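You operate a simulated robot arm through the tools that you are given. There is no shell and no other tool.

Carry out the task below with a simulated robot arm. There is one attempt and no reset: what you move stays moved.

## Task
Warm the red patch holder with one burst and lay it on seam spot two.
Fine: stand it on the three-vent grille, push the hatch fan button once with hands clear, keep off the grilles and the hot patch. Shut the hatch shutter lever.

It is judged by the outcome, as a careful person would: the job done as asked, and still so three seconds after it is handed in. It fails if anything else is knocked over, pushed out of place, dropped, spilled or broken.

## Robot
A 5-joint arm with a two-finger parallel gripper, fixed in place. Base frame: the origin is at the foot of the arm, x ahead of it, y to its left, z up. Readings come in mm, degrees, newtons and seconds.
It reaches about 1134 mm from its shoulder. Its first joint turns from -149.0 to 149.0 degrees. Payload 1.57 kg.
Tool frame: the origin (TCP) lies between the finger pads and is the grasp point; the fingertips stand 30 mm ahead of it; z points along the fingers, y is the line along which they close. The gripper opens to 110 mm. The fingers are 24 mm wide and 12 mm thick; the gripper's body (48 by 112 mm) begins 78 mm behind the TCP.
Orientation is that of the tool frame in the base frame, as a unit quaternion [x, y, z, w]. With the fingers straight down and closing along the base's y, the tool's x points along the base's -x, its y along +y and its z along -z.

## Interface
- The arm moves only by the tool jog_arm. Its argument "motion" is a list of rows, each a list of 7 numbers: the shift along the base's x, y, z in units of 100 mm (1.0 is 100 mm), then the turn, a rotation vector about the base's x, y, z in units of 120 degrees (1.0 is 120 degrees), then the opening, from 0 (shut) to 1 (fully open). In form: [[dx, dy, dz, ax, ay, az, claw], ...]. A call has 1 to 20 rows; each row is the pose to reach, as a shift and turn from the pose commanded when the call began. A call with a number of a shift or a turn outside -1 to 1 is refused whole. Each row takes 0.2 s and may step no farther than 50 mm and 8.6 degrees from the row before; otherwise, or with a gripper value out of range, the whole call is refused. A pose out of reach is approached as far as the arm can. The call stops where the force on the tool passes 90 N (or 10 N more than at its start, if that is more) or the arm is blocked; 0.2 s more then pass. Each finger travels about 153 mm/s and halts on what it meets, pressing with about 38 N; the grip force reading is that of the motor and also rises with nothing between the fingers. The clock runs only during rows and for 0.2 s after the last one: add rows that repeat a pose to give the fingers time. It gives the time, the measured TCP pose, the force on the tool (base axes), the opening and the grip force at its end, in the units of the frame above (readings bear some noise), with the torque about the TCP (base axes, N m) and any sound that the robot's microphone picked up, and new pictures: "pictures" is both (left out), scene, wrist or none.
- Cameras (640 x 400 px; columns grow to the right, rows downward): "scene" is fixed at [55.2, 642.6, 1601.7]; the picture's right is [-0.84, -0.54, 0.00], its down [-0.20, 0.31, -0.93] and it looks along [0.50, -0.78, -0.37] (base axes); focal length 316 px, centre (320, 200). "wrist" rides on the gripper at [70, 16, -141] in the tool frame; the picture's right is [-0.23, 0.97, 0.00], its down [-0.86, -0.20, -0.48] and it looks along [-0.47, -0.11, 0.88] (tool axes); focal length 222 px, centre (320, 200). There is no depth. A picture from a camera that has moved, and an enlarged one, comes with that camera's place and axes in the base frame and with its lens. The place of the scene camera against the robot may be out by one fixed shift of up to 12 mm in any direction.
- move_column(by): slides the trunk up (or, below 0, down) by that many mm; the arm rides with it, the base frame stays. It gives what a move gives, with no picture.
- close_up(camera, box): a new picture of the part [left, top, right, bottom] of that camera's present view, enlarged. The clock stands still meanwhile.
- close_job(): hands the job in; it is judged then, once.

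Places have to be worked out from the pictures, the camera data and where the tool is seen. Open the gripper and draw the arm clear of the work before you hand the job in, unless the task says otherwise.

The tools are called after "Request:" by a JSON object that holds its "method" and its "body". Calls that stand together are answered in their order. jog_arm: Moves the arm, as the interface text tells. Its arguments: {"type":"object","properties":{"motion":{"type":"array","items":{"type":"array","items":{"type":"number"}}},"pictures":{"type":"string","enum":["both","scene","wrist","none"]}},"required":["motion"]} The other tools are called the same way: move_column (by) slides the trunk up or down; close_up (camera, box) takes an enlarged picture of a part of a camera's view; close_job () hands the job in.

At the start:

```text
time_s: 0.0
position: [440.8, -385.9, 1196.1]
tcp_rot: [0.001, 1.0, 0.0, 0.0]
contact_force: [0.2, 0.1, 0.1]
wrist_torque: [0.01, -0.02, 0.0]
width: 109.9
gripper_force: 0.0
trunk travel left (down, up): [-929.0, 41.0]
```

scene: 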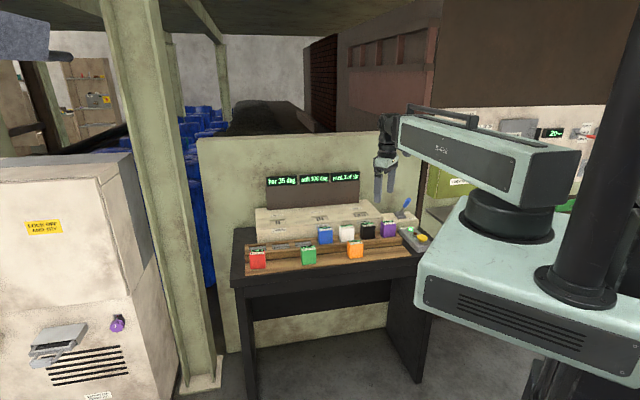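
wrist: 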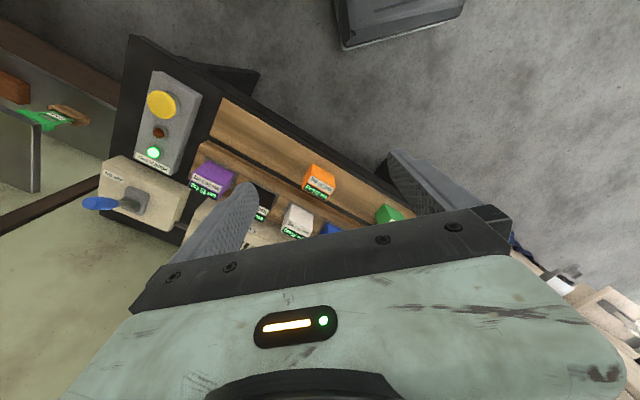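

I'll begin by examining the scene in enlarged pictures, since the labels are unreadable at this size.

Request:
{"method": "close_up", "body": {"camera": "scene", "box": [220, 160, 440, 300]}}

Request:
{"method": "close_up", "body": {"camera": "scene", "box": [0, 180, 220, 400]}}

Request:
{"method": "close_up", "body": {"camera": "scene", "box": [420, 90, 640, 230]}}

Request:
{"method": "close_up", "body": {"camera": "wrist", "box": [60, 30, 440, 270]}}

```text
2.86 times, centred on (330, 230) of scene
camera zoom: at [55.2, 642.6, 1601.7], right [-0.84, -0.54, 0.0], down [-0.2, 0.31, -0.93], along [0.5, -0.78, -0.37], focal length 902 px, centre (291, 114)
```

zoom: 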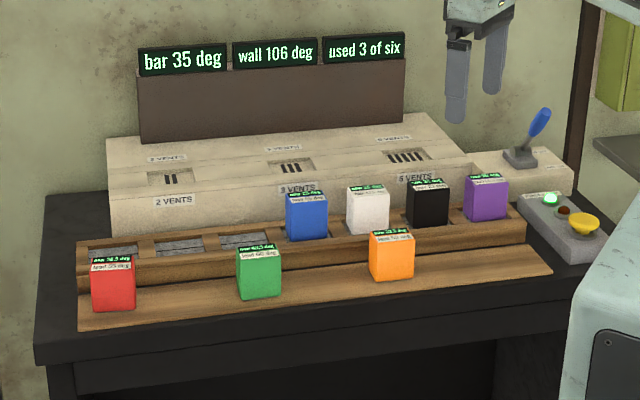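

```text
1.82 times, centred on (110, 290) of scene
camera zoom: at [55.2, 642.6, 1601.7], right [-0.84, -0.54, 0.0], down [-0.2, 0.31, -0.93], along [0.5, -0.78, -0.37], focal length 574 px, centre (702, 36)
```

zoom: 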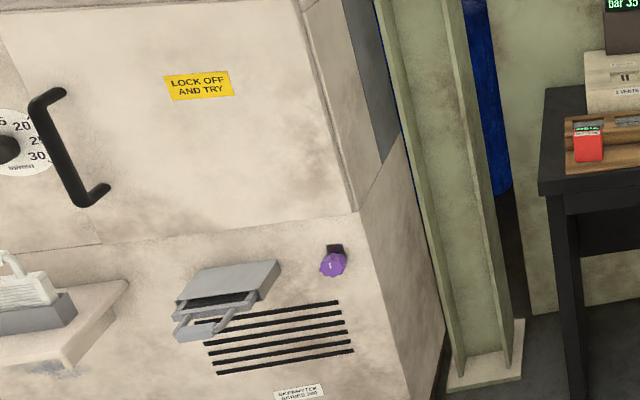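

```text
2.86 times, centred on (530, 160) of scene
camera zoom: at [55.2, 642.6, 1601.7], right [-0.84, -0.54, 0.0], down [-0.2, 0.31, -0.93], along [0.5, -0.78, -0.37], focal length 902 px, centre (-280, 314)
```

zoom: 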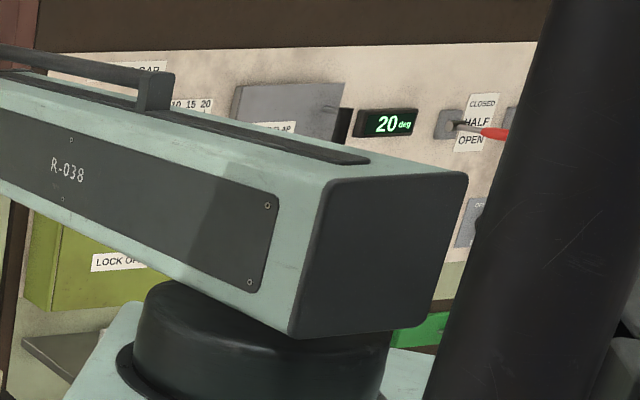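

```text
1.67 times, centred on (250, 150) of wrist
camera zoom: at [370.6, -370.1, 1337.3], right [0.23, 0.97, 0.0], down [0.86, -0.2, 0.48], along [0.47, -0.11, -0.88], focal length 370 px, centre (437, 283)
```

zoom: 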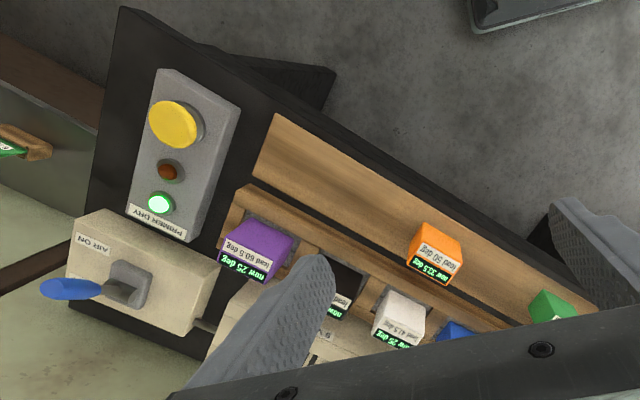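

The labels are still too small, so I'll enlarge further on each part.

Request:
{"method": "close_up", "body": {"camera": "scene", "box": [240, 200, 320, 275]}}

Request:
{"method": "close_up", "body": {"camera": "scene", "box": [310, 200, 390, 275]}}

Request:
{"method": "close_up", "body": {"camera": "scene", "box": [365, 190, 435, 255]}}

Request:
{"method": "close_up", "body": {"camera": "scene", "box": [260, 165, 380, 240]}}

Request:
{"method": "close_up", "body": {"camera": "wrist", "box": [90, 50, 230, 240]}}

Request:
{"method": "close_up", "body": {"camera": "scene", "box": [0, 240, 150, 400]}}

```text
5.33 times, centred on (280, 238) of scene
camera zoom: at [55.2, 642.6, 1601.7], right [-0.84, -0.54, 0.0], down [-0.2, 0.31, -0.93], along [0.5, -0.78, -0.37], focal length 1685 px, centre (533, 0)
```

zoom: 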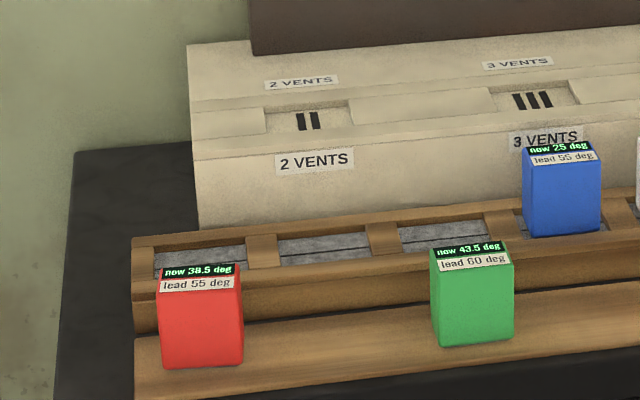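

```text
5.33 times, centred on (350, 238) of scene
camera zoom: at [55.2, 642.6, 1601.7], right [-0.84, -0.54, 0.0], down [-0.2, 0.31, -0.93], along [0.5, -0.78, -0.37], focal length 1685 px, centre (160, 0)
```

zoom: 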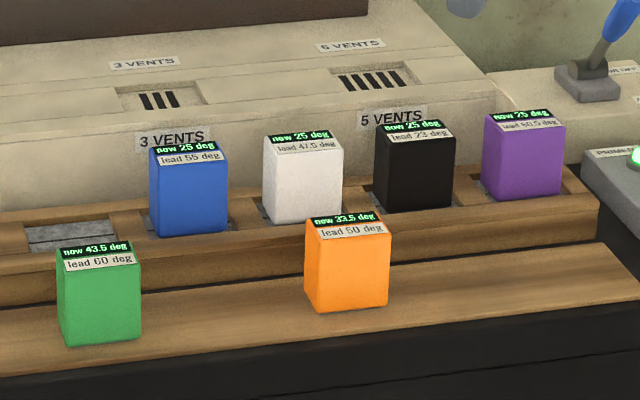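

```text
6.15 times, centred on (400, 222) of scene
camera zoom: at [55.2, 642.6, 1601.7], right [-0.84, -0.54, 0.0], down [-0.2, 0.31, -0.93], along [0.5, -0.78, -0.37], focal length 1944 px, centre (-172, 62)
```

zoom: 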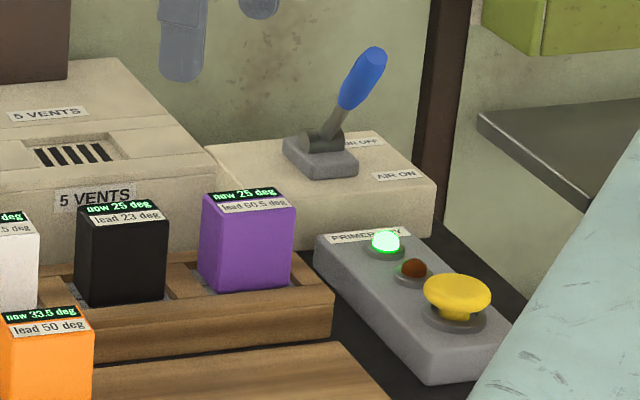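

```text
5.33 times, centred on (320, 202) of scene
camera zoom: at [55.2, 642.6, 1601.7], right [-0.84, -0.54, 0.0], down [-0.2, 0.31, -0.93], along [0.5, -0.78, -0.37], focal length 1685 px, centre (320, 187)
```

zoom: 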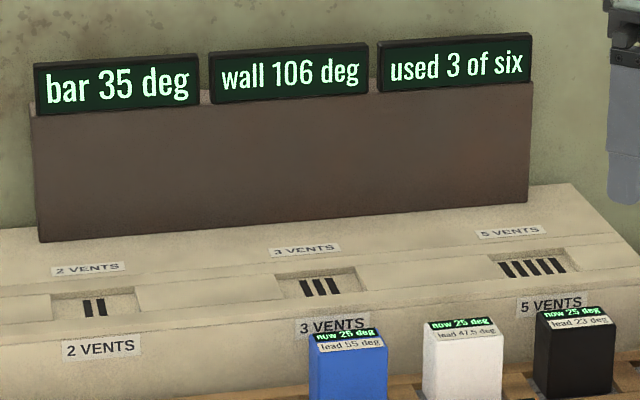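

```text
2.11 times, centred on (160, 145) of wrist
camera zoom: at [370.6, -370.1, 1337.3], right [0.23, 0.97, 0.0], down [0.86, -0.2, 0.48], along [0.47, -0.11, -0.88], focal length 468 px, centre (657, 316)
```

zoom: 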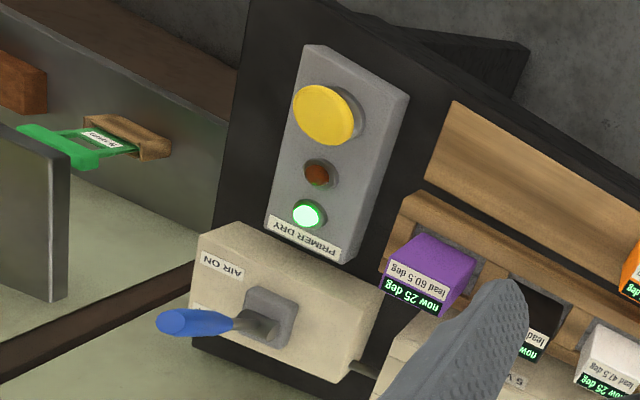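

```text
2.50 times, centred on (75, 320) of scene
camera zoom: at [55.2, 642.6, 1601.7], right [-0.84, -0.54, 0.0], down [-0.2, 0.31, -0.93], along [0.5, -0.78, -0.37], focal length 790 px, centre (932, -100)
```

zoom: 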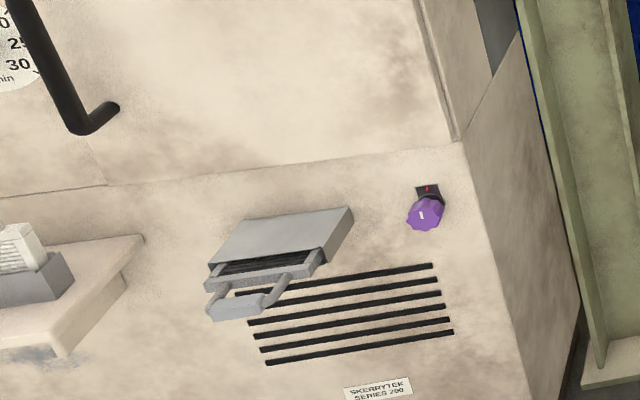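

Labels show bar/wall displays, vents 2/3/5 and the PRIMER DRY console, but I haven't seen "hatch" or "seam" marks yet. I'll enlarge the remaining parts of both views.

Request:
{"method": "close_up", "body": {"camera": "wrist", "box": [0, 60, 130, 200]}}

Request:
{"method": "close_up", "body": {"camera": "scene", "box": [430, 90, 520, 240]}}

Request:
{"method": "close_up", "body": {"camera": "scene", "box": [520, 90, 640, 220]}}

Request:
{"method": "close_up", "body": {"camera": "scene", "box": [40, 50, 240, 160]}}

Request:
{"method": "close_up", "body": {"camera": "wrist", "box": [480, 180, 640, 340]}}

```text
2.86 times, centred on (65, 130) of wrist
camera zoom: at [370.6, -370.1, 1337.3], right [0.23, 0.97, 0.0], down [0.86, -0.2, 0.48], along [0.47, -0.11, -0.88], focal length 635 px, centre (1049, 400)
```

zoom: 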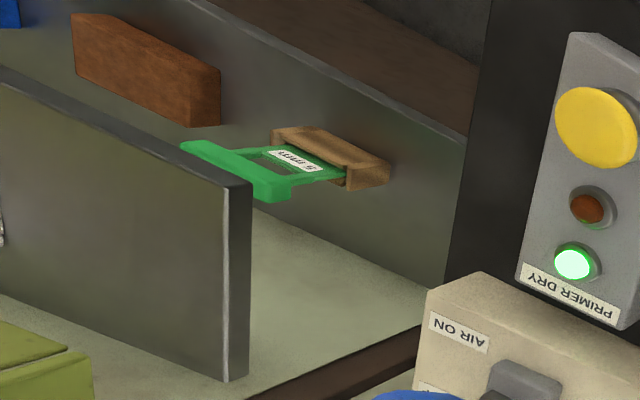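

```text
2.67 times, centred on (475, 165) of scene
camera zoom: at [55.2, 642.6, 1601.7], right [-0.84, -0.54, 0.0], down [-0.2, 0.31, -0.93], along [0.5, -0.78, -0.37], focal length 842 px, centre (-93, 293)
```

zoom: 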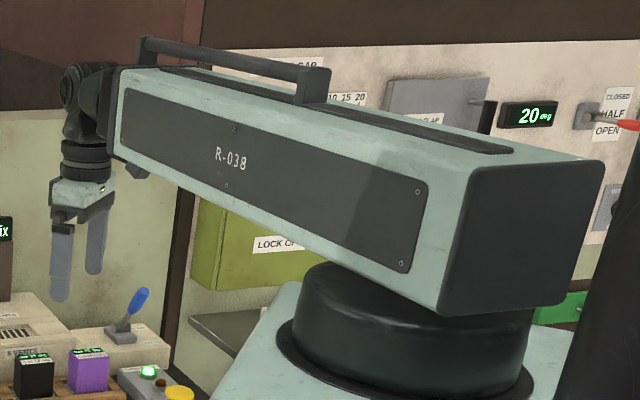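

```text
3.08 times, centred on (580, 155) of scene
camera zoom: at [55.2, 642.6, 1601.7], right [-0.84, -0.54, 0.0], down [-0.2, 0.31, -0.93], along [0.5, -0.78, -0.37], focal length 972 px, centre (-480, 338)
```

zoom: 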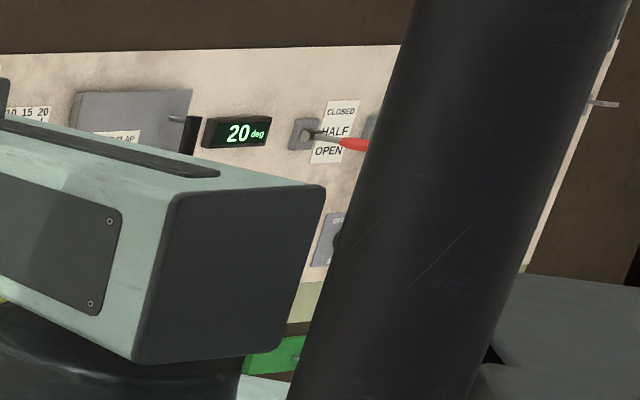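

```text
3.20 times, centred on (140, 105) of scene
camera zoom: at [55.2, 642.6, 1601.7], right [-0.84, -0.54, 0.0], down [-0.2, 0.31, -0.93], along [0.5, -0.78, -0.37], focal length 1011 px, centre (896, 504)
```

zoom: 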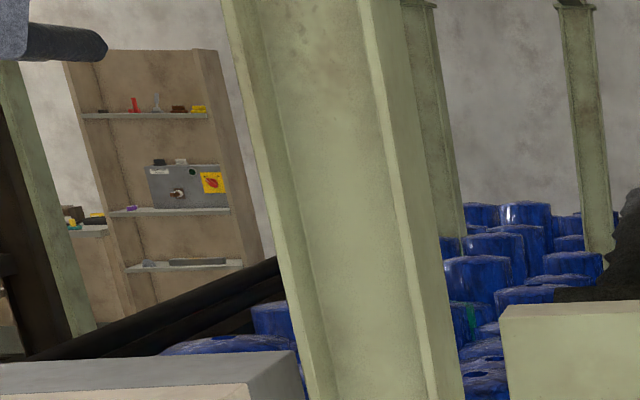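

```text
2.50 times, centred on (560, 260) of wrist
camera zoom: at [370.6, -370.1, 1337.3], right [0.23, 0.97, 0.0], down [0.86, -0.2, 0.48], along [0.47, -0.11, -0.88], focal length 555 px, centre (-280, 50)
```

zoom: 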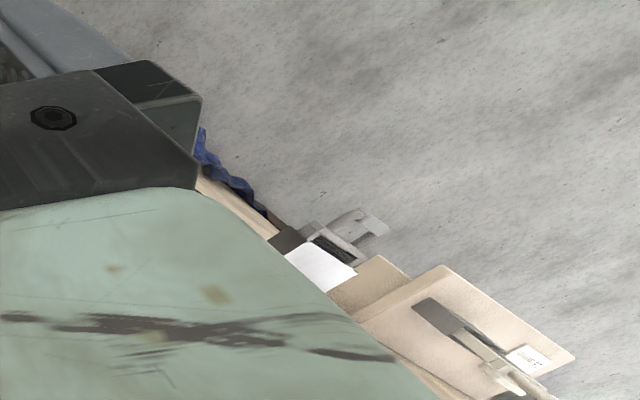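

The bench runs diagonally in front of the arm, with the console near (370,-655) and the red holder near (850,-150). I'll spin the wrist so its camera faces the bench squarely, and look.

Request:
{"method": "jog_arm", "body": {"motion": [[0, 0, 0, 0, 0, -0.06, 1], [0, 0, 0, 0, 0, -0.12, 1], [0, 0, 0, 0, 0, -0.18, 1], [0, 0, 0, 0, 0, -0.24, 1], [0, 0, 0, 0, 0, -0.3, 1], [0, 0, 0, 0, 0, -0.363, 1]]}}

```text
time_s: 1.4
position: [441.7, -386.0, 1195.5]
tcp_rot: [0.371, 0.928, 0.0, 0.0]
contact_force: [-0.3, 0.1, 0.1]
wrist_torque: [0.02, -0.02, -0.02]
width: 110.0
gripper_force: 0.0
trunk travel left (down, up): [-929.0, 41.0]
camera wrist: at [401.2, -327.0, 1337.3], right [0.84, 0.55, 0.0], down [0.48, -0.73, 0.48], along [0.26, -0.4, -0.88], focal length 222 px, centre (320, 200)
```

scene: 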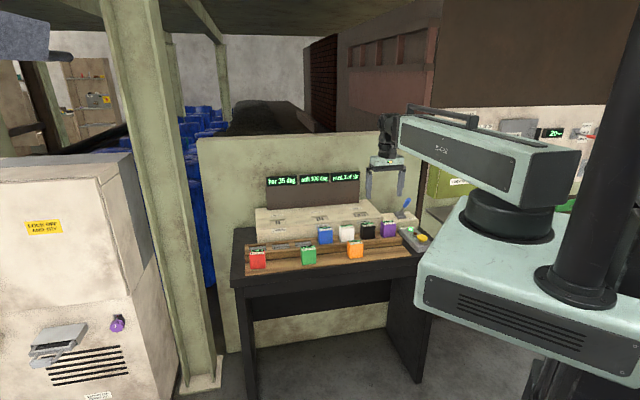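
wrist: 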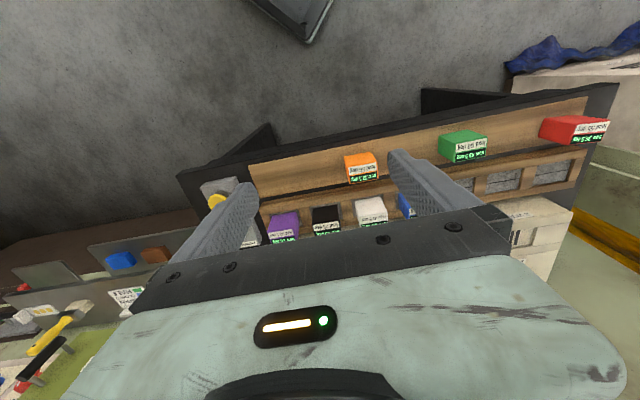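

The wrist camera's view is cut off by the gripper on the far side. I'll spin it half a turn so the camera sits on the far side, for a natural view after tilting.

Request:
{"method": "jog_arm", "body": {"motion": [[0, 0, 0, 0, 0, 0.07, 1], [0, 0, 0, 0, 0, 0.14, 1], [0, 0, 0, 0, 0, 0.21, 1], [0, 0, 0, 0, 0, 0.28, 1], [0, 0, 0, 0, 0, 0.35, 1], [0, 0, 0, 0, 0, 0.42, 1], [0, 0, 0, 0, 0, 0.49, 1], [0, 0, 0, 0, 0, 0.56, 1], [0, 0, 0, 0, 0, 0.63, 1], [0, 0, 0, 0, 0, 0.7, 1], [0, 0, 0, 0, 0, 0.77, 1], [0, 0, 0, 0, 0, 0.84, 1], [0, 0, 0, 0, 0, 0.91, 1], [0, 0, 0, 0, 0, 0.98, 1]], "pictures": "none"}}

Request:
{"method": "jog_arm", "body": {"motion": [[0, 0, 0, 0, 0, 0.07, 1], [0, 0, 0, 0, 0, 0.14, 1], [0, 0, 0, 0, 0, 0.21, 1], [0, 0, 0, 0, 0, 0.28, 1], [0, 0, 0, 0, 0, 0.35, 1], [0, 0, 0, 0, 0, 0.42, 1], [0, 0, 0, 0, 0, 0.49, 1], [0, 0, 0, 0, 0, 0.52, 1]], "pictures": "wrist"}}

```text
time_s: 4.4
position: [439.6, -387.0, 1196.5]
tcp_rot: [-0.604, 0.797, 0.001, 0.0]
contact_force: [-0.4, -0.2, -0.3]
wrist_torque: [0.0, -0.03, 0.03]
width: 110.2
gripper_force: 0.1
trunk travel left (down, up): [-929.0, 41.0]
```

```text
time_s: 6.2
position: [448.6, -375.3, 1195.7]
tcp_rot: [0.904, -0.427, 0.0, 0.002]
contact_force: [0.2, 0.6, -0.4]
wrist_torque: [0.01, -0.03, -0.03]
width: 109.9
gripper_force: 0.0
out of reach, approached as far as the arm can: row 7, 8
trunk travel left (down, up): [-929.0, 41.0]
camera wrist: at [482.2, -439.3, 1337.5], right [-0.9, -0.44, 0.0], down [-0.39, 0.79, 0.48], along [-0.22, 0.43, -0.88], focal length 222 px, centre (320, 200)
```

wrist: 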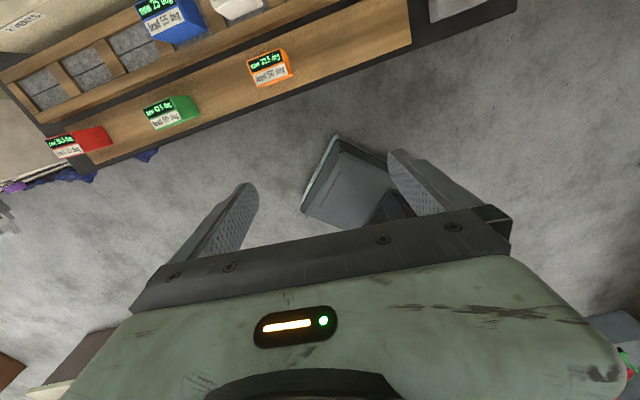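

The spin stopped at a limit slightly short, which is fine. I'll back off 12° from it, then tilt the fingers outward to view the bench.

Request:
{"method": "jog_arm", "body": {"motion": [[0, 0, 0, 0, 0, -0.06, 1], [0, 0, 0, 0, 0, -0.1, 1]], "pictures": "none"}}

Request:
{"method": "jog_arm", "body": {"motion": [[0, 0, 0.1, -0.043, -0.05, 0, 1], [0, 0, 0.2, -0.086, -0.1, 0, 1], [0, 0, 0.3, -0.13, -0.15, 0, 1], [0, 0, 0.4, -0.173, -0.2, 0, 1], [0, 0, 0.5, -0.216, -0.25, 0, 1], [0, 0, 0.5, -0.26, -0.3, 0, 1]]}}

```text
time_s: 6.8
position: [450.6, -375.3, 1195.7]
tcp_rot: [0.855, -0.519, -0.001, 0.002]
contact_force: [-0.4, 0.1, 0.0]
wrist_torque: [-0.02, 0.02, -0.01]
width: 109.6
gripper_force: 0.0
trunk travel left (down, up): [-929.0, 41.0]
```

```text
time_s: 8.2
position: [557.3, -481.0, 1273.6]
tcp_rot: [0.782, -0.476, 0.396, 0.069]
contact_force: [0.0, -0.7, 0.2]
wrist_torque: [0.02, -0.01, 0.0]
width: 110.1
gripper_force: 0.1
out of reach, approached as far as the arm can: row 1, 2, 3, 4, 5, 6
trunk travel left (down, up): [-929.0, 41.0]
camera wrist: at [481.3, -470.2, 1412.1], right [-0.83, -0.37, -0.42], down [-0.3, 0.93, -0.21], along [0.46, -0.05, -0.88], focal length 222 px, centre (320, 200)
```

scene: 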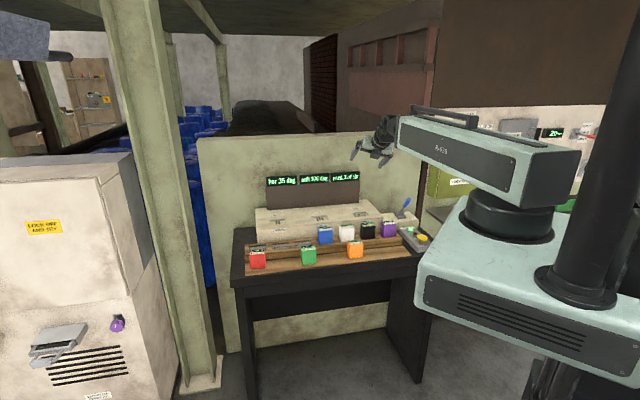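
wrist: 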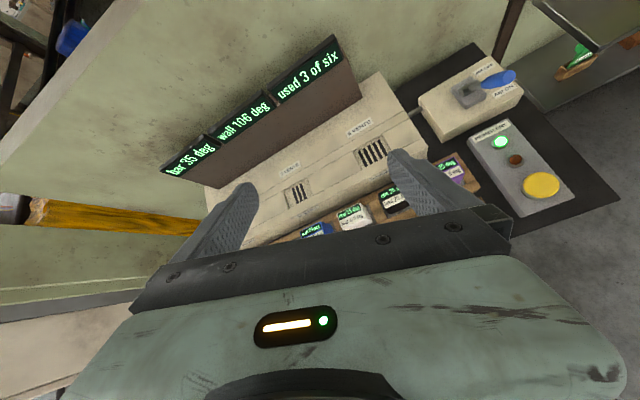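

The tilt pushed the wrist outward, but this view is useful. I'll enlarge the display, grilles, lever and console.

Request:
{"method": "close_up", "body": {"camera": "wrist", "box": [400, 40, 620, 220]}}

Request:
{"method": "close_up", "body": {"camera": "wrist", "box": [260, 90, 420, 240]}}

Request:
{"method": "close_up", "body": {"camera": "wrist", "box": [150, 30, 370, 190]}}

Request:
{"method": "close_up", "body": {"camera": "scene", "box": [240, 230, 300, 275]}}

```text
2.22 times, centred on (510, 130) of wrist
camera zoom: at [481.3, -470.2, 1412.1], right [-0.83, -0.37, -0.42], down [-0.3, 0.93, -0.21], along [0.46, -0.05, -0.88], focal length 494 px, centre (-102, 356)
```

zoom: 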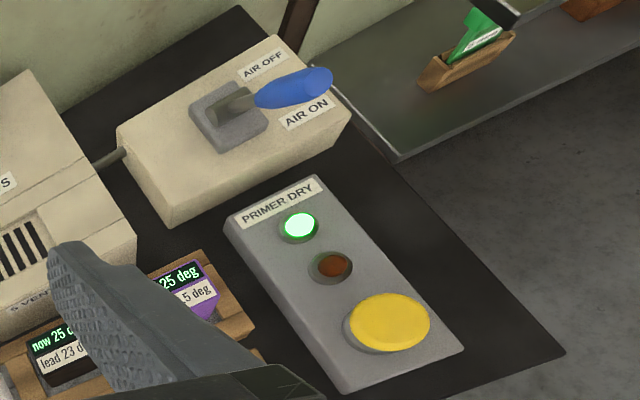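

```text
2.67 times, centred on (340, 165) of wrist
camera zoom: at [481.3, -470.2, 1412.1], right [-0.83, -0.37, -0.42], down [-0.3, 0.93, -0.21], along [0.46, -0.05, -0.88], focal length 592 px, centre (267, 293)
```

zoom: 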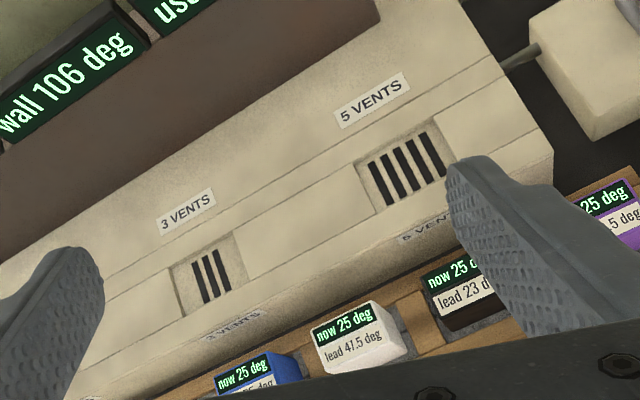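

```text
2.50 times, centred on (260, 110) of wrist
camera zoom: at [481.3, -470.2, 1412.1], right [-0.83, -0.37, -0.42], down [-0.3, 0.93, -0.21], along [0.46, -0.05, -0.88], focal length 555 px, centre (470, 425)
```

zoom: 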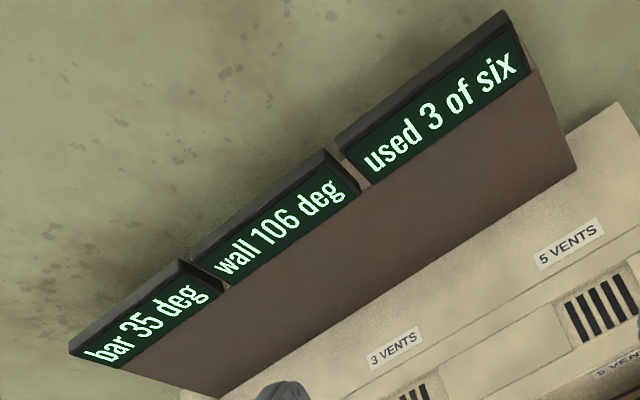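

```text
8.89 times, centred on (270, 252) of scene
camera zoom: at [55.2, 642.6, 1601.7], right [-0.84, -0.54, 0.0], down [-0.2, 0.31, -0.93], along [0.5, -0.78, -0.37], focal length 2808 px, centre (764, -267)
```

zoom: 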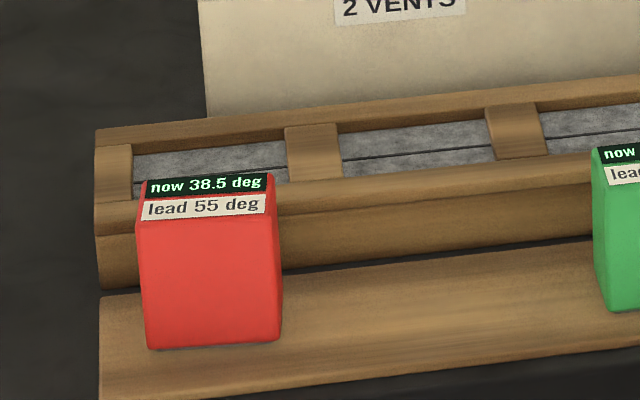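

The rack bed has a grey strip with a dark seam line running through its slots. I also want to rule out the panel on the right wall, so I'll level the tool and swing slowly to the right to see it.

Request:
{"method": "jog_arm", "body": {"motion": [[0.08, -0.08, 0.2, -0.036, -0.041, 0, 1], [0.16, -0.16, 0.4, -0.072, -0.082, 0, 1], [0.24, -0.24, 0.6, -0.108, -0.123, 0, 1], [0.32, -0.32, 0.8, -0.144, -0.164, 0, 1], [0.4, -0.42, 0.96, -0.179, -0.204, 0, 1]]}}

```text
time_s: 9.4
position: [601.8, -522.2, 1392.2]
tcp_rot: [0.653, -0.4, 0.633, 0.113]
contact_force: [0.4, -0.3, 0.3]
wrist_torque: [0.0, 0.0, 0.03]
width: 110.1
gripper_force: 0.0
out of reach, approached as far as the arm can: row 1, 2, 3, 4, 5
trunk travel left (down, up): [-929.0, 41.0]
camera wrist: at [477.4, -465.8, 1475.3], right [-0.62, -0.55, -0.56], down [-0.11, 0.77, -0.63], along [0.78, -0.33, -0.54], focal length 222 px, centre (320, 200)
```

scene: 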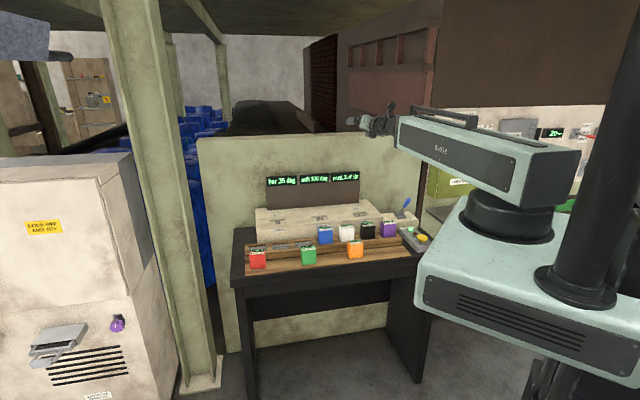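
wrist: 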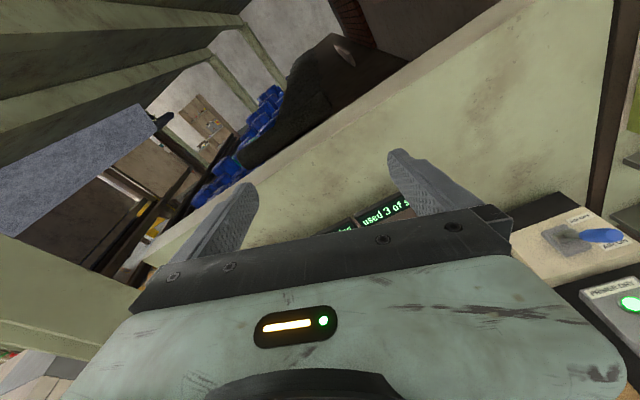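

I'll swing the base to the right in small arcs, keeping the tool high and well clear of everything.

Request:
{"method": "jog_arm", "body": {"motion": [[-0.31, -0.336, 0, 0, 0, -0.0275, 1], [-0.64, -0.656, 0, 0, 0, -0.055, 1], [-0.988, -0.957, 0, 0, 0, -0.0825, 1]], "pictures": "none"}}

Request:
{"method": "jog_arm", "body": {"motion": [[-0.36, -0.28, 0, 0, 0, -0.0275, 1], [-0.74, -0.54, 0, 0, 0, -0.055, 1]], "pictures": "wrist"}}

```text
time_s: 10.2
position: [503.5, -616.3, 1392.0]
tcp_rot: [0.615, -0.457, 0.62, 0.17]
contact_force: [-0.4, -0.2, -0.2]
wrist_torque: [-0.01, 0.01, 0.01]
width: 109.8
gripper_force: 0.2
out of reach, approached as far as the arm can: row 2
trunk travel left (down, up): [-929.0, 41.0]
```

```text
time_s: 10.8
position: [432.1, -667.4, 1392.2]
tcp_rot: [0.587, -0.491, 0.61, 0.204]
contact_force: [0.3, 0.9, 0.1]
wrist_torque: [0.02, 0.02, 0.0]
width: 110.0
gripper_force: 0.0
out of reach, approached as far as the arm can: row 1, 2
trunk travel left (down, up): [-929.0, 41.0]
camera wrist: at [329.9, -579.7, 1475.3], right [-0.75, -0.35, -0.56], down [0.11, 0.77, -0.63], along [0.65, -0.54, -0.54], focal length 222 px, centre (320, 200)
```

wrist: 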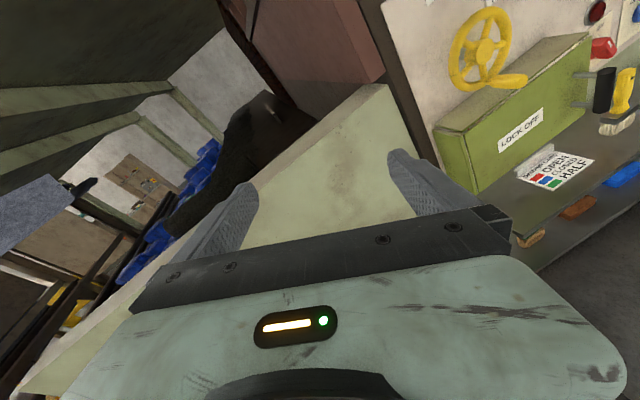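

A second station appears with a card showing OPEN/CLOSED/HALF colours. I'll enlarge it before swinging further.

Request:
{"method": "close_up", "body": {"camera": "wrist", "box": [420, 0, 640, 240]}}

Request:
{"method": "close_up", "body": {"camera": "wrist", "box": [480, 130, 620, 210]}}

Request:
{"method": "jog_arm", "body": {"motion": [[-0.41, -0.24, 0, 0, 0, -0.0275, 1], [-0.82, -0.46, 0, 0, 0, -0.055, 1]], "pictures": "none"}}

Request:
{"method": "jog_arm", "body": {"motion": [[-0.44, -0.19, 0, 0, 0, -0.0275, 1], [-0.89, -0.36, 0, 0, 0, -0.055, 1]], "pictures": "wrist"}}

```text
1.67 times, centred on (530, 120) of wrist
camera zoom: at [329.9, -579.7, 1475.3], right [-0.75, -0.35, -0.56], down [0.11, 0.77, -0.63], along [0.65, -0.54, -0.54], focal length 370 px, centre (-30, 333)
```

zoom: 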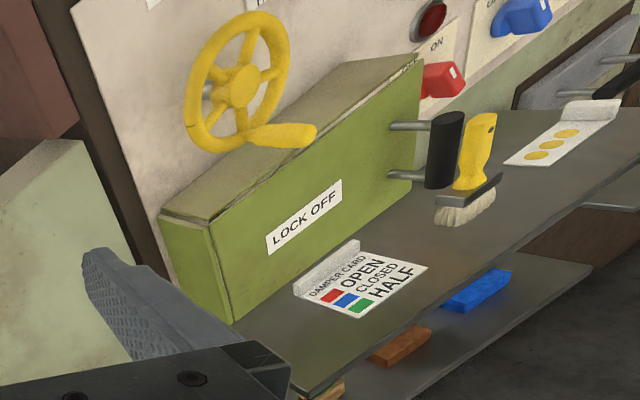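

```text
4.57 times, centred on (550, 170) of wrist
camera zoom: at [329.9, -579.7, 1475.3], right [-0.75, -0.35, -0.56], down [0.11, 0.77, -0.63], along [0.65, -0.54, -0.54], focal length 1015 px, centre (-731, 337)
```

zoom: 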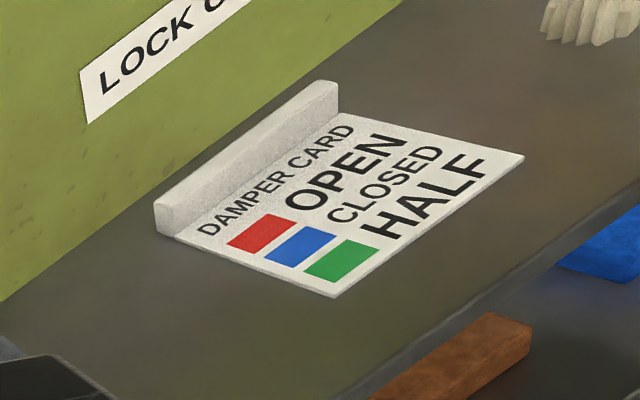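

```text
time_s: 11.4
position: [354.6, -711.9, 1391.2]
tcp_rot: [0.558, -0.524, 0.597, 0.239]
contact_force: [-0.2, 0.2, -0.1]
wrist_torque: [0.0, 0.0, -0.03]
width: 110.1
gripper_force: 0.0
out of reach, approached as far as the arm can: row 1, 2
trunk travel left (down, up): [-929.0, 41.0]
```

```text
time_s: 12.0
position: [271.4, -741.2, 1392.2]
tcp_rot: [0.527, -0.556, 0.582, 0.272]
contact_force: [0.0, -0.7, -0.6]
wrist_torque: [0.01, -0.04, 0.02]
width: 109.8
gripper_force: 0.1
out of reach, approached as far as the arm can: row 2
trunk travel left (down, up): [-929.0, 41.0]
camera wrist: at [192.0, -632.9, 1475.3], right [-0.81, -0.17, -0.56], down [0.28, 0.72, -0.63], along [0.51, -0.67, -0.54], focal length 222 px, centre (320, 200)
```

wrist: 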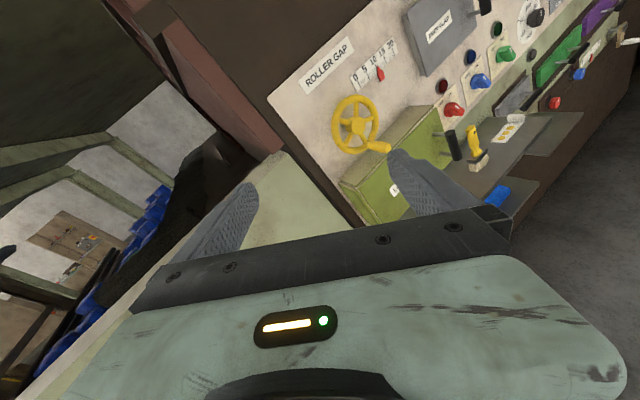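

That wall is a roller/oven panel. I'll check its labels for anything named hatch, fan or shutter.

Request:
{"method": "close_up", "body": {"camera": "wrist", "box": [400, 0, 640, 150]}}

Request:
{"method": "close_up", "body": {"camera": "wrist", "box": [280, 0, 440, 120]}}

Request:
{"method": "close_up", "body": {"camera": "wrist", "box": [520, 0, 640, 100]}}

Request:
{"method": "close_up", "body": {"camera": "wrist", "box": [420, 50, 540, 140]}}

```text
2.67 times, centred on (520, 75) of wrist
camera zoom: at [192.0, -632.9, 1475.3], right [-0.81, -0.17, -0.56], down [0.28, 0.72, -0.63], along [0.51, -0.67, -0.54], focal length 592 px, centre (-213, 533)
```

zoom: 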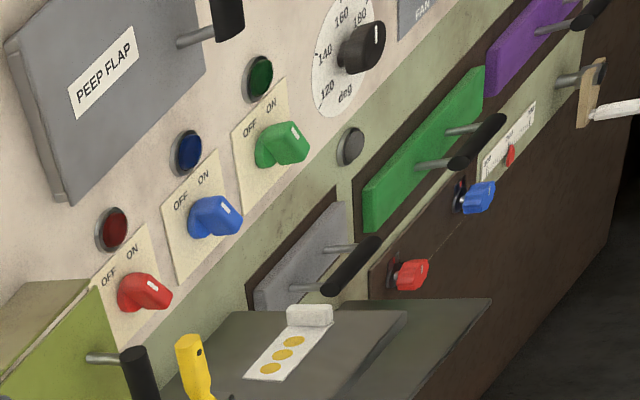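

```text
3.33 times, centred on (360, 60) of wrist
camera zoom: at [192.0, -632.9, 1475.3], right [-0.81, -0.17, -0.56], down [0.28, 0.72, -0.63], along [0.51, -0.67, -0.54], focal length 740 px, centre (187, 667)
```

zoom: 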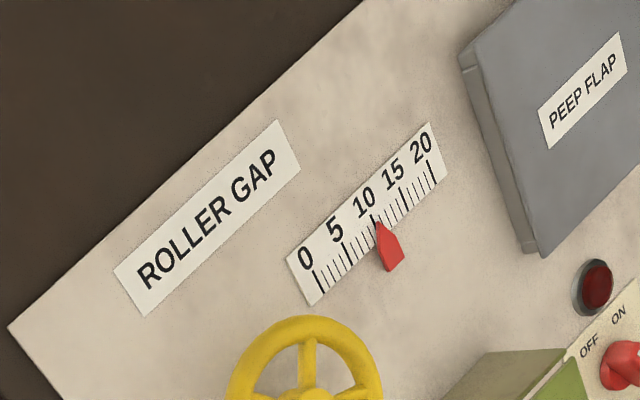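

```text
4.00 times, centred on (580, 50) of wrist
camera zoom: at [192.0, -632.9, 1475.3], right [-0.81, -0.17, -0.56], down [0.28, 0.72, -0.63], along [0.51, -0.67, -0.54], focal length 888 px, centre (-720, 800)
```

zoom: 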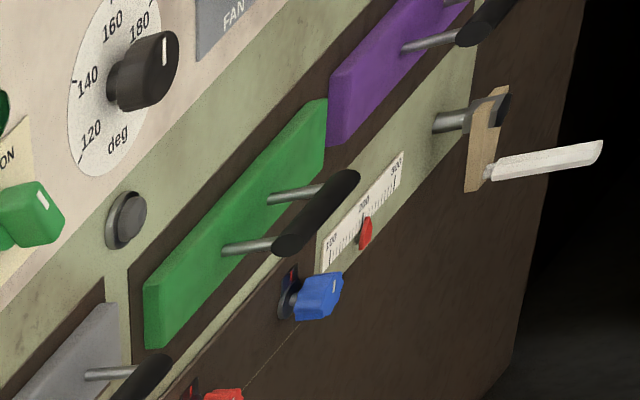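

```text
4.44 times, centred on (480, 95) of wrist
camera zoom: at [192.0, -632.9, 1475.3], right [-0.81, -0.17, -0.56], down [0.28, 0.72, -0.63], along [0.51, -0.67, -0.54], focal length 987 px, centre (-391, 667)
```

zoom: 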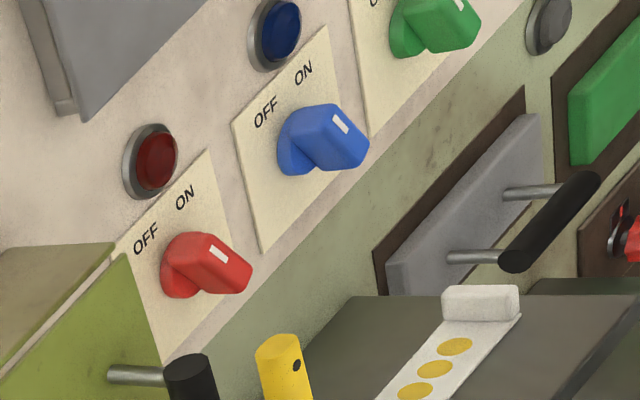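

This wall is an unrelated oven station, with no hatch or seam labels. The 3-vent grille, yellow fan button and AIR lever are all on the bench, so I'll swing back there for a close look.

Request:
{"method": "jog_arm", "body": {"motion": [[0.476, 0.075, 0, 0, 0, 0.028, 1], [0.918, 0.284, 0, 0, 0, 0.057, 1]], "pictures": "none"}}

Request:
{"method": "jog_arm", "body": {"motion": [[0.416, 0.228, 0, 0, 0, 0.028, 1], [0.818, 0.48, 0, 0, 0, 0.057, 1]], "pictures": "none"}}

Request:
{"method": "jog_arm", "body": {"motion": [[0.387, 0.276, 0, 0, 0, 0.028, 1], [0.756, 0.574, 0, 0, 0, 0.057, 1]], "pictures": "none"}}

Request:
{"method": "jog_arm", "body": {"motion": [[0.351, 0.319, 0, 0, 0, 0.028, 1], [0.683, 0.659, 0, 0, 0, 0.057, 1]], "pictures": "none"}}

```text
time_s: 12.6
position: [364.5, -714.6, 1392.8]
tcp_rot: [0.56, -0.523, 0.598, 0.237]
contact_force: [-0.4, 0.2, -0.1]
wrist_torque: [-0.01, -0.01, -0.02]
width: 110.0
gripper_force: 0.0
trunk travel left (down, up): [-929.0, 41.0]
```

```text
time_s: 13.2
position: [446.3, -666.0, 1393.0]
tcp_rot: [0.591, -0.487, 0.611, 0.2]
contact_force: [0.3, 0.2, 0.8]
wrist_torque: [-0.02, 0.0, -0.03]
width: 110.0
gripper_force: 0.1
trunk travel left (down, up): [-929.0, 41.0]
```

```text
time_s: 13.8
position: [524.2, -610.9, 1392.8]
tcp_rot: [0.619, -0.451, 0.622, 0.161]
contact_force: [0.4, 0.5, 0.3]
wrist_torque: [0.01, 0.02, -0.05]
width: 109.9
gripper_force: 0.1
trunk travel left (down, up): [-929.0, 41.0]
```

```text
time_s: 14.4
position: [589.4, -545.0, 1393.6]
tcp_rot: [0.645, -0.413, 0.631, 0.124]
contact_force: [0.9, -0.3, -0.3]
wrist_torque: [0.0, 0.02, -0.03]
width: 110.0
gripper_force: 0.0
trunk travel left (down, up): [-929.0, 41.0]
```

Back over the bench. I'll tilt the tool back down to about 20° from vertical.

Request:
{"method": "jog_arm", "body": {"motion": [[-0.047, 0.043, -0.256, 0.0424, 0.0459, 0, 1], [-0.117, 0.109, -0.506, 0.0848, 0.0918, 0, 1], [-0.21, 0.197, -0.736, 0.127, 0.138, 0, 1], [-0.33, 0.306, -0.946, 0.17, 0.184, 0, 1]], "pictures": "none"}}

Request:
{"method": "jog_arm", "body": {"motion": [[-0.132, 0.122, -0.2, 0.0424, 0.0459, 0, 1], [-0.286, 0.265, -0.36, 0.0848, 0.0918, 0, 1], [-0.448, 0.414, -0.5, 0.127, 0.138, 0, 1], [-0.63, 0.584, -0.61, 0.17, 0.184, 0, 1]], "pictures": "wrist"}}

```text
time_s: 15.4
position: [556.3, -515.9, 1280.4]
tcp_rot: [0.766, -0.485, 0.414, 0.084]
contact_force: [-0.5, -0.2, 0.3]
wrist_torque: [0.02, 0.0, -0.02]
width: 109.7
gripper_force: 0.0
out of reach, approached as far as the arm can: row 2, 3, 4
trunk travel left (down, up): [-929.0, 41.0]
```

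```text
time_s: 16.4
position: [493.8, -456.6, 1209.9]
tcp_rot: [0.833, -0.525, 0.168, 0.038]
contact_force: [0.2, 0.0, -0.5]
wrist_torque: [0.0, 0.0, -0.01]
width: 110.0
gripper_force: 0.1
out of reach, approached as far as the arm can: row 2, 3, 4
trunk travel left (down, up): [-929.0, 41.0]
camera wrist: at [472.6, -491.6, 1363.8], right [-0.95, -0.24, -0.18], down [-0.27, 0.94, 0.2], along [0.13, 0.24, -0.96], focal length 222 px, centre (320, 200)
```

wrist: 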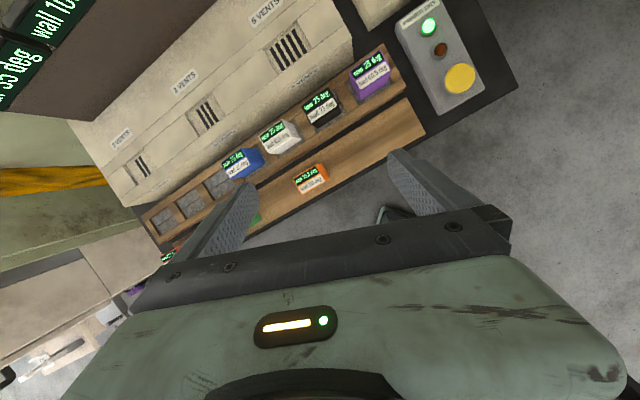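

Good overview. I'll enlarge the rack, the left end and the grilles to find any spot numbers.

Request:
{"method": "close_up", "body": {"camera": "wrist", "box": [100, 100, 260, 260]}}

Request:
{"method": "close_up", "body": {"camera": "wrist", "box": [220, 30, 430, 200]}}

Request:
{"method": "close_up", "body": {"camera": "wrist", "box": [140, 170, 260, 260]}}

Request:
{"method": "close_up", "body": {"camera": "wrist", "box": [0, 240, 160, 390]}}

```text
2.50 times, centred on (180, 180) of wrist
camera zoom: at [472.6, -491.6, 1363.8], right [-0.95, -0.24, -0.18], down [-0.27, 0.94, 0.2], along [0.13, 0.24, -0.96], focal length 555 px, centre (670, 250)
```

zoom: 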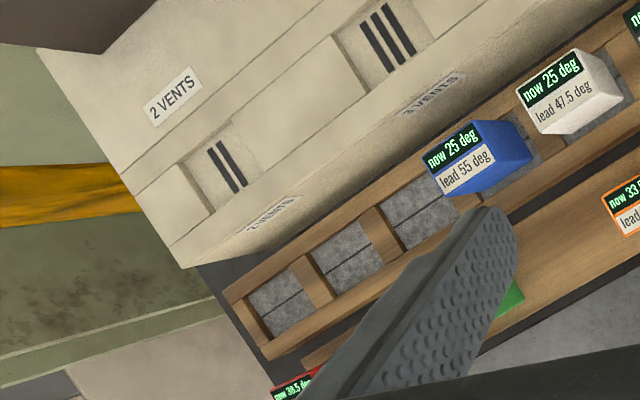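

```text
2.35 times, centred on (325, 115) of wrist
camera zoom: at [472.6, -491.6, 1363.8], right [-0.95, -0.24, -0.18], down [-0.27, 0.94, 0.2], along [0.13, 0.24, -0.96], focal length 523 px, centre (308, 400)
```

zoom: 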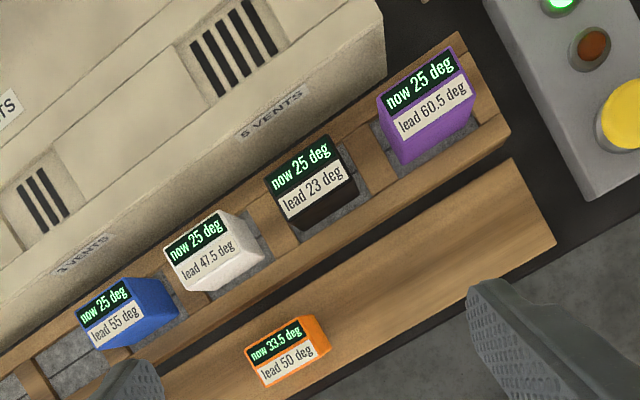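

```text
4.44 times, centred on (200, 215) of wrist
camera zoom: at [472.6, -491.6, 1363.8], right [-0.95, -0.24, -0.18], down [-0.27, 0.94, 0.2], along [0.13, 0.24, -0.96], focal length 987 px, centre (853, 133)
```

zoom: 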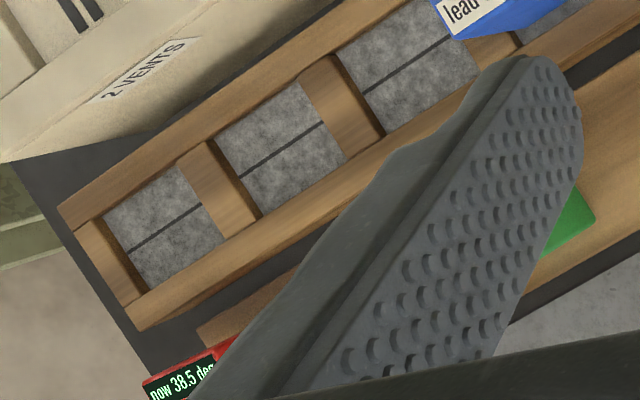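

```text
2.67 times, centred on (80, 315) of wrist
camera zoom: at [472.6, -491.6, 1363.8], right [-0.95, -0.24, -0.18], down [-0.27, 0.94, 0.2], along [0.13, 0.24, -0.96], focal length 592 px, centre (960, -107)
```

zoom: 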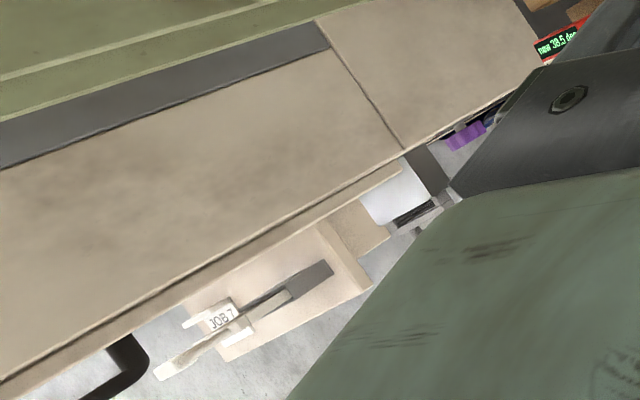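

The rack's seam bed has seven spots, the middle of the three empty ones being second from the left at about (843,-274,897). The 3-vent grille is near (784,-492,950). I'll move left to view the red holder and spot two without the fingers in the way.

Request:
{"method": "jog_arm", "body": {"motion": [[0.33, 0.38, 0, 0, 0, 0.0354, 1], [0.63, 0.775, 0, 0, 0, 0.0704, 1], [0.75, 0.95, 0, 0, 0, 0.0854, 1]], "pictures": "none"}}

Request:
{"method": "jog_arm", "body": {"motion": [[0.249, 0.424, 0, 0, 0, 0.035, 1], [0.467, 0.866, 0, 0, 0, 0.07, 1]], "pictures": "wrist"}}

```text
refused: row 1 steps farther than a row can; nothing moved
```

```text
time_s: 17.0
position: [540.3, -371.8, 1210.6]
tcp_rot: [0.87, -0.462, 0.172, 0.027]
contact_force: [1.1, 0.0, -0.5]
wrist_torque: [0.01, 0.03, -0.03]
width: 109.7
gripper_force: 0.1
trunk travel left (down, up): [-929.0, 41.0]
camera wrist: at [523.7, -408.1, 1364.0], right [-0.91, -0.38, -0.18], down [-0.41, 0.89, 0.2], along [0.09, 0.25, -0.96], focal length 222 px, centre (320, 200)
```

wrist: 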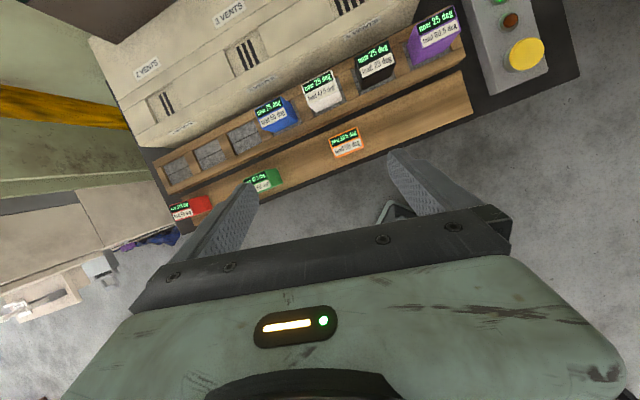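

The first call was refused and the second ran, putting the tool at (540,-372). I'll continue to the left.

Request:
{"method": "jog_arm", "body": {"motion": [[0.28, 0.366, 0, 0, 0, 0.033, 1], [0.504, 0.773, 0, 0, 0, 0.066, 1], [0.58, 0.929, 0, 0, 0, 0.079, 1]], "pictures": "none"}}

Request:
{"method": "jog_arm", "body": {"motion": [[0.2, 0.41, 0, 0, 0, 0.035, 1], [0.36, 0.82, 0, 0, 0, 0.07, 1]], "pictures": "wrist"}}

```text
time_s: 17.8
position: [597.3, -281.8, 1209.7]
tcp_rot: [0.905, -0.389, 0.173, 0.012]
contact_force: [0.3, 0.2, 0.2]
wrist_torque: [-0.01, -0.01, -0.04]
width: 109.8
gripper_force: 0.1
trunk travel left (down, up): [-929.0, 41.0]
```

```text
time_s: 18.4
position: [635.8, -197.7, 1210.4]
tcp_rot: [0.931, -0.322, 0.174, 0.0]
contact_force: [-0.2, -0.4, -0.3]
wrist_torque: [0.01, -0.03, -0.01]
width: 110.1
gripper_force: 0.0
trunk travel left (down, up): [-929.0, 41.0]
camera wrist: at [630.6, -237.5, 1363.9], right [-0.75, -0.64, -0.18], down [-0.66, 0.72, 0.19], along [0.01, 0.27, -0.96], focal length 222 px, centre (320, 200)
```

wrist: 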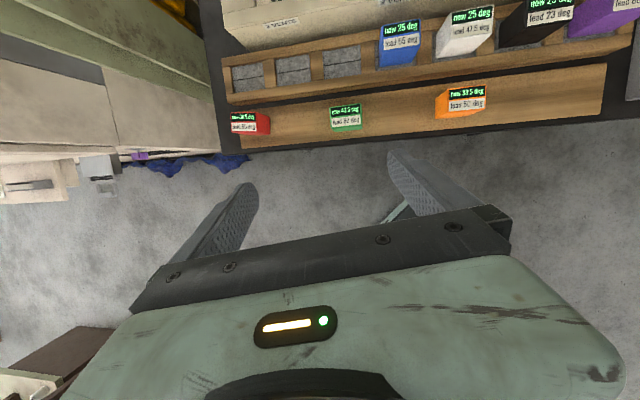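

Clear view now. I'll enlarge the red and green holders, spot two and the plank for measuring.

Request:
{"method": "close_up", "body": {"camera": "wrist", "box": [210, 90, 370, 160]}}

Request:
{"method": "close_up", "body": {"camera": "wrist", "box": [210, 30, 430, 140]}}

Request:
{"method": "close_up", "body": {"camera": "wrist", "box": [220, 100, 290, 145]}}

Request:
{"method": "close_up", "body": {"camera": "wrist", "box": [370, 0, 500, 75]}}

```text
4.00 times, centred on (290, 125) of wrist
camera zoom: at [630.6, -237.5, 1363.9], right [-0.75, -0.64, -0.18], down [-0.66, 0.72, 0.19], along [0.01, 0.27, -0.96], focal length 888 px, centre (440, 500)
```

zoom: 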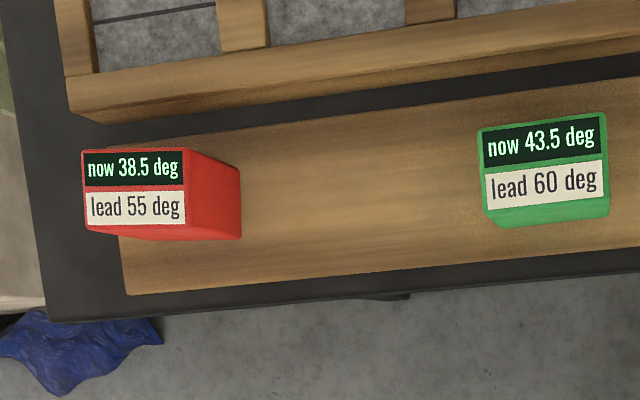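

```text
2.91 times, centred on (320, 85) of wrist
camera zoom: at [630.6, -237.5, 1363.9], right [-0.75, -0.64, -0.18], down [-0.66, 0.72, 0.19], along [0.01, 0.27, -0.96], focal length 646 px, centre (320, 534)
```

zoom: 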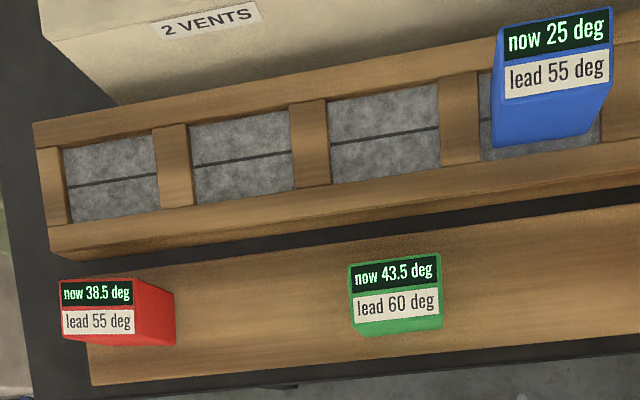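

```text
8.89 times, centred on (255, 122) of wrist
camera zoom: at [630.6, -237.5, 1363.9], right [-0.75, -0.64, -0.18], down [-0.66, 0.72, 0.19], along [0.01, 0.27, -0.96], focal length 1974 px, centre (898, 889)
```

zoom: 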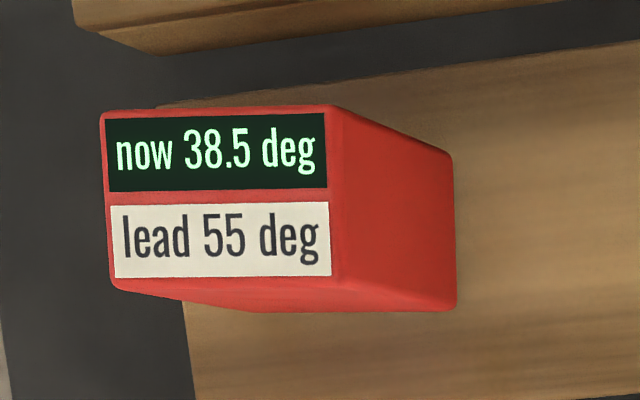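

```text
4.92 times, centred on (435, 38) of wrist
camera zoom: at [630.6, -237.5, 1363.9], right [-0.75, -0.64, -0.18], down [-0.66, 0.72, 0.19], along [0.01, 0.27, -0.96], focal length 1094 px, centre (-246, 1000)
```

zoom: 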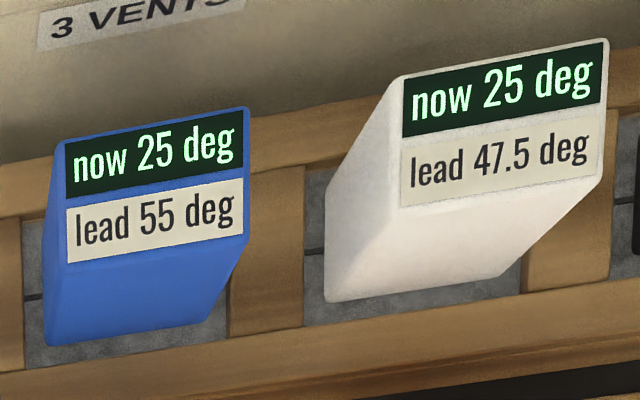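

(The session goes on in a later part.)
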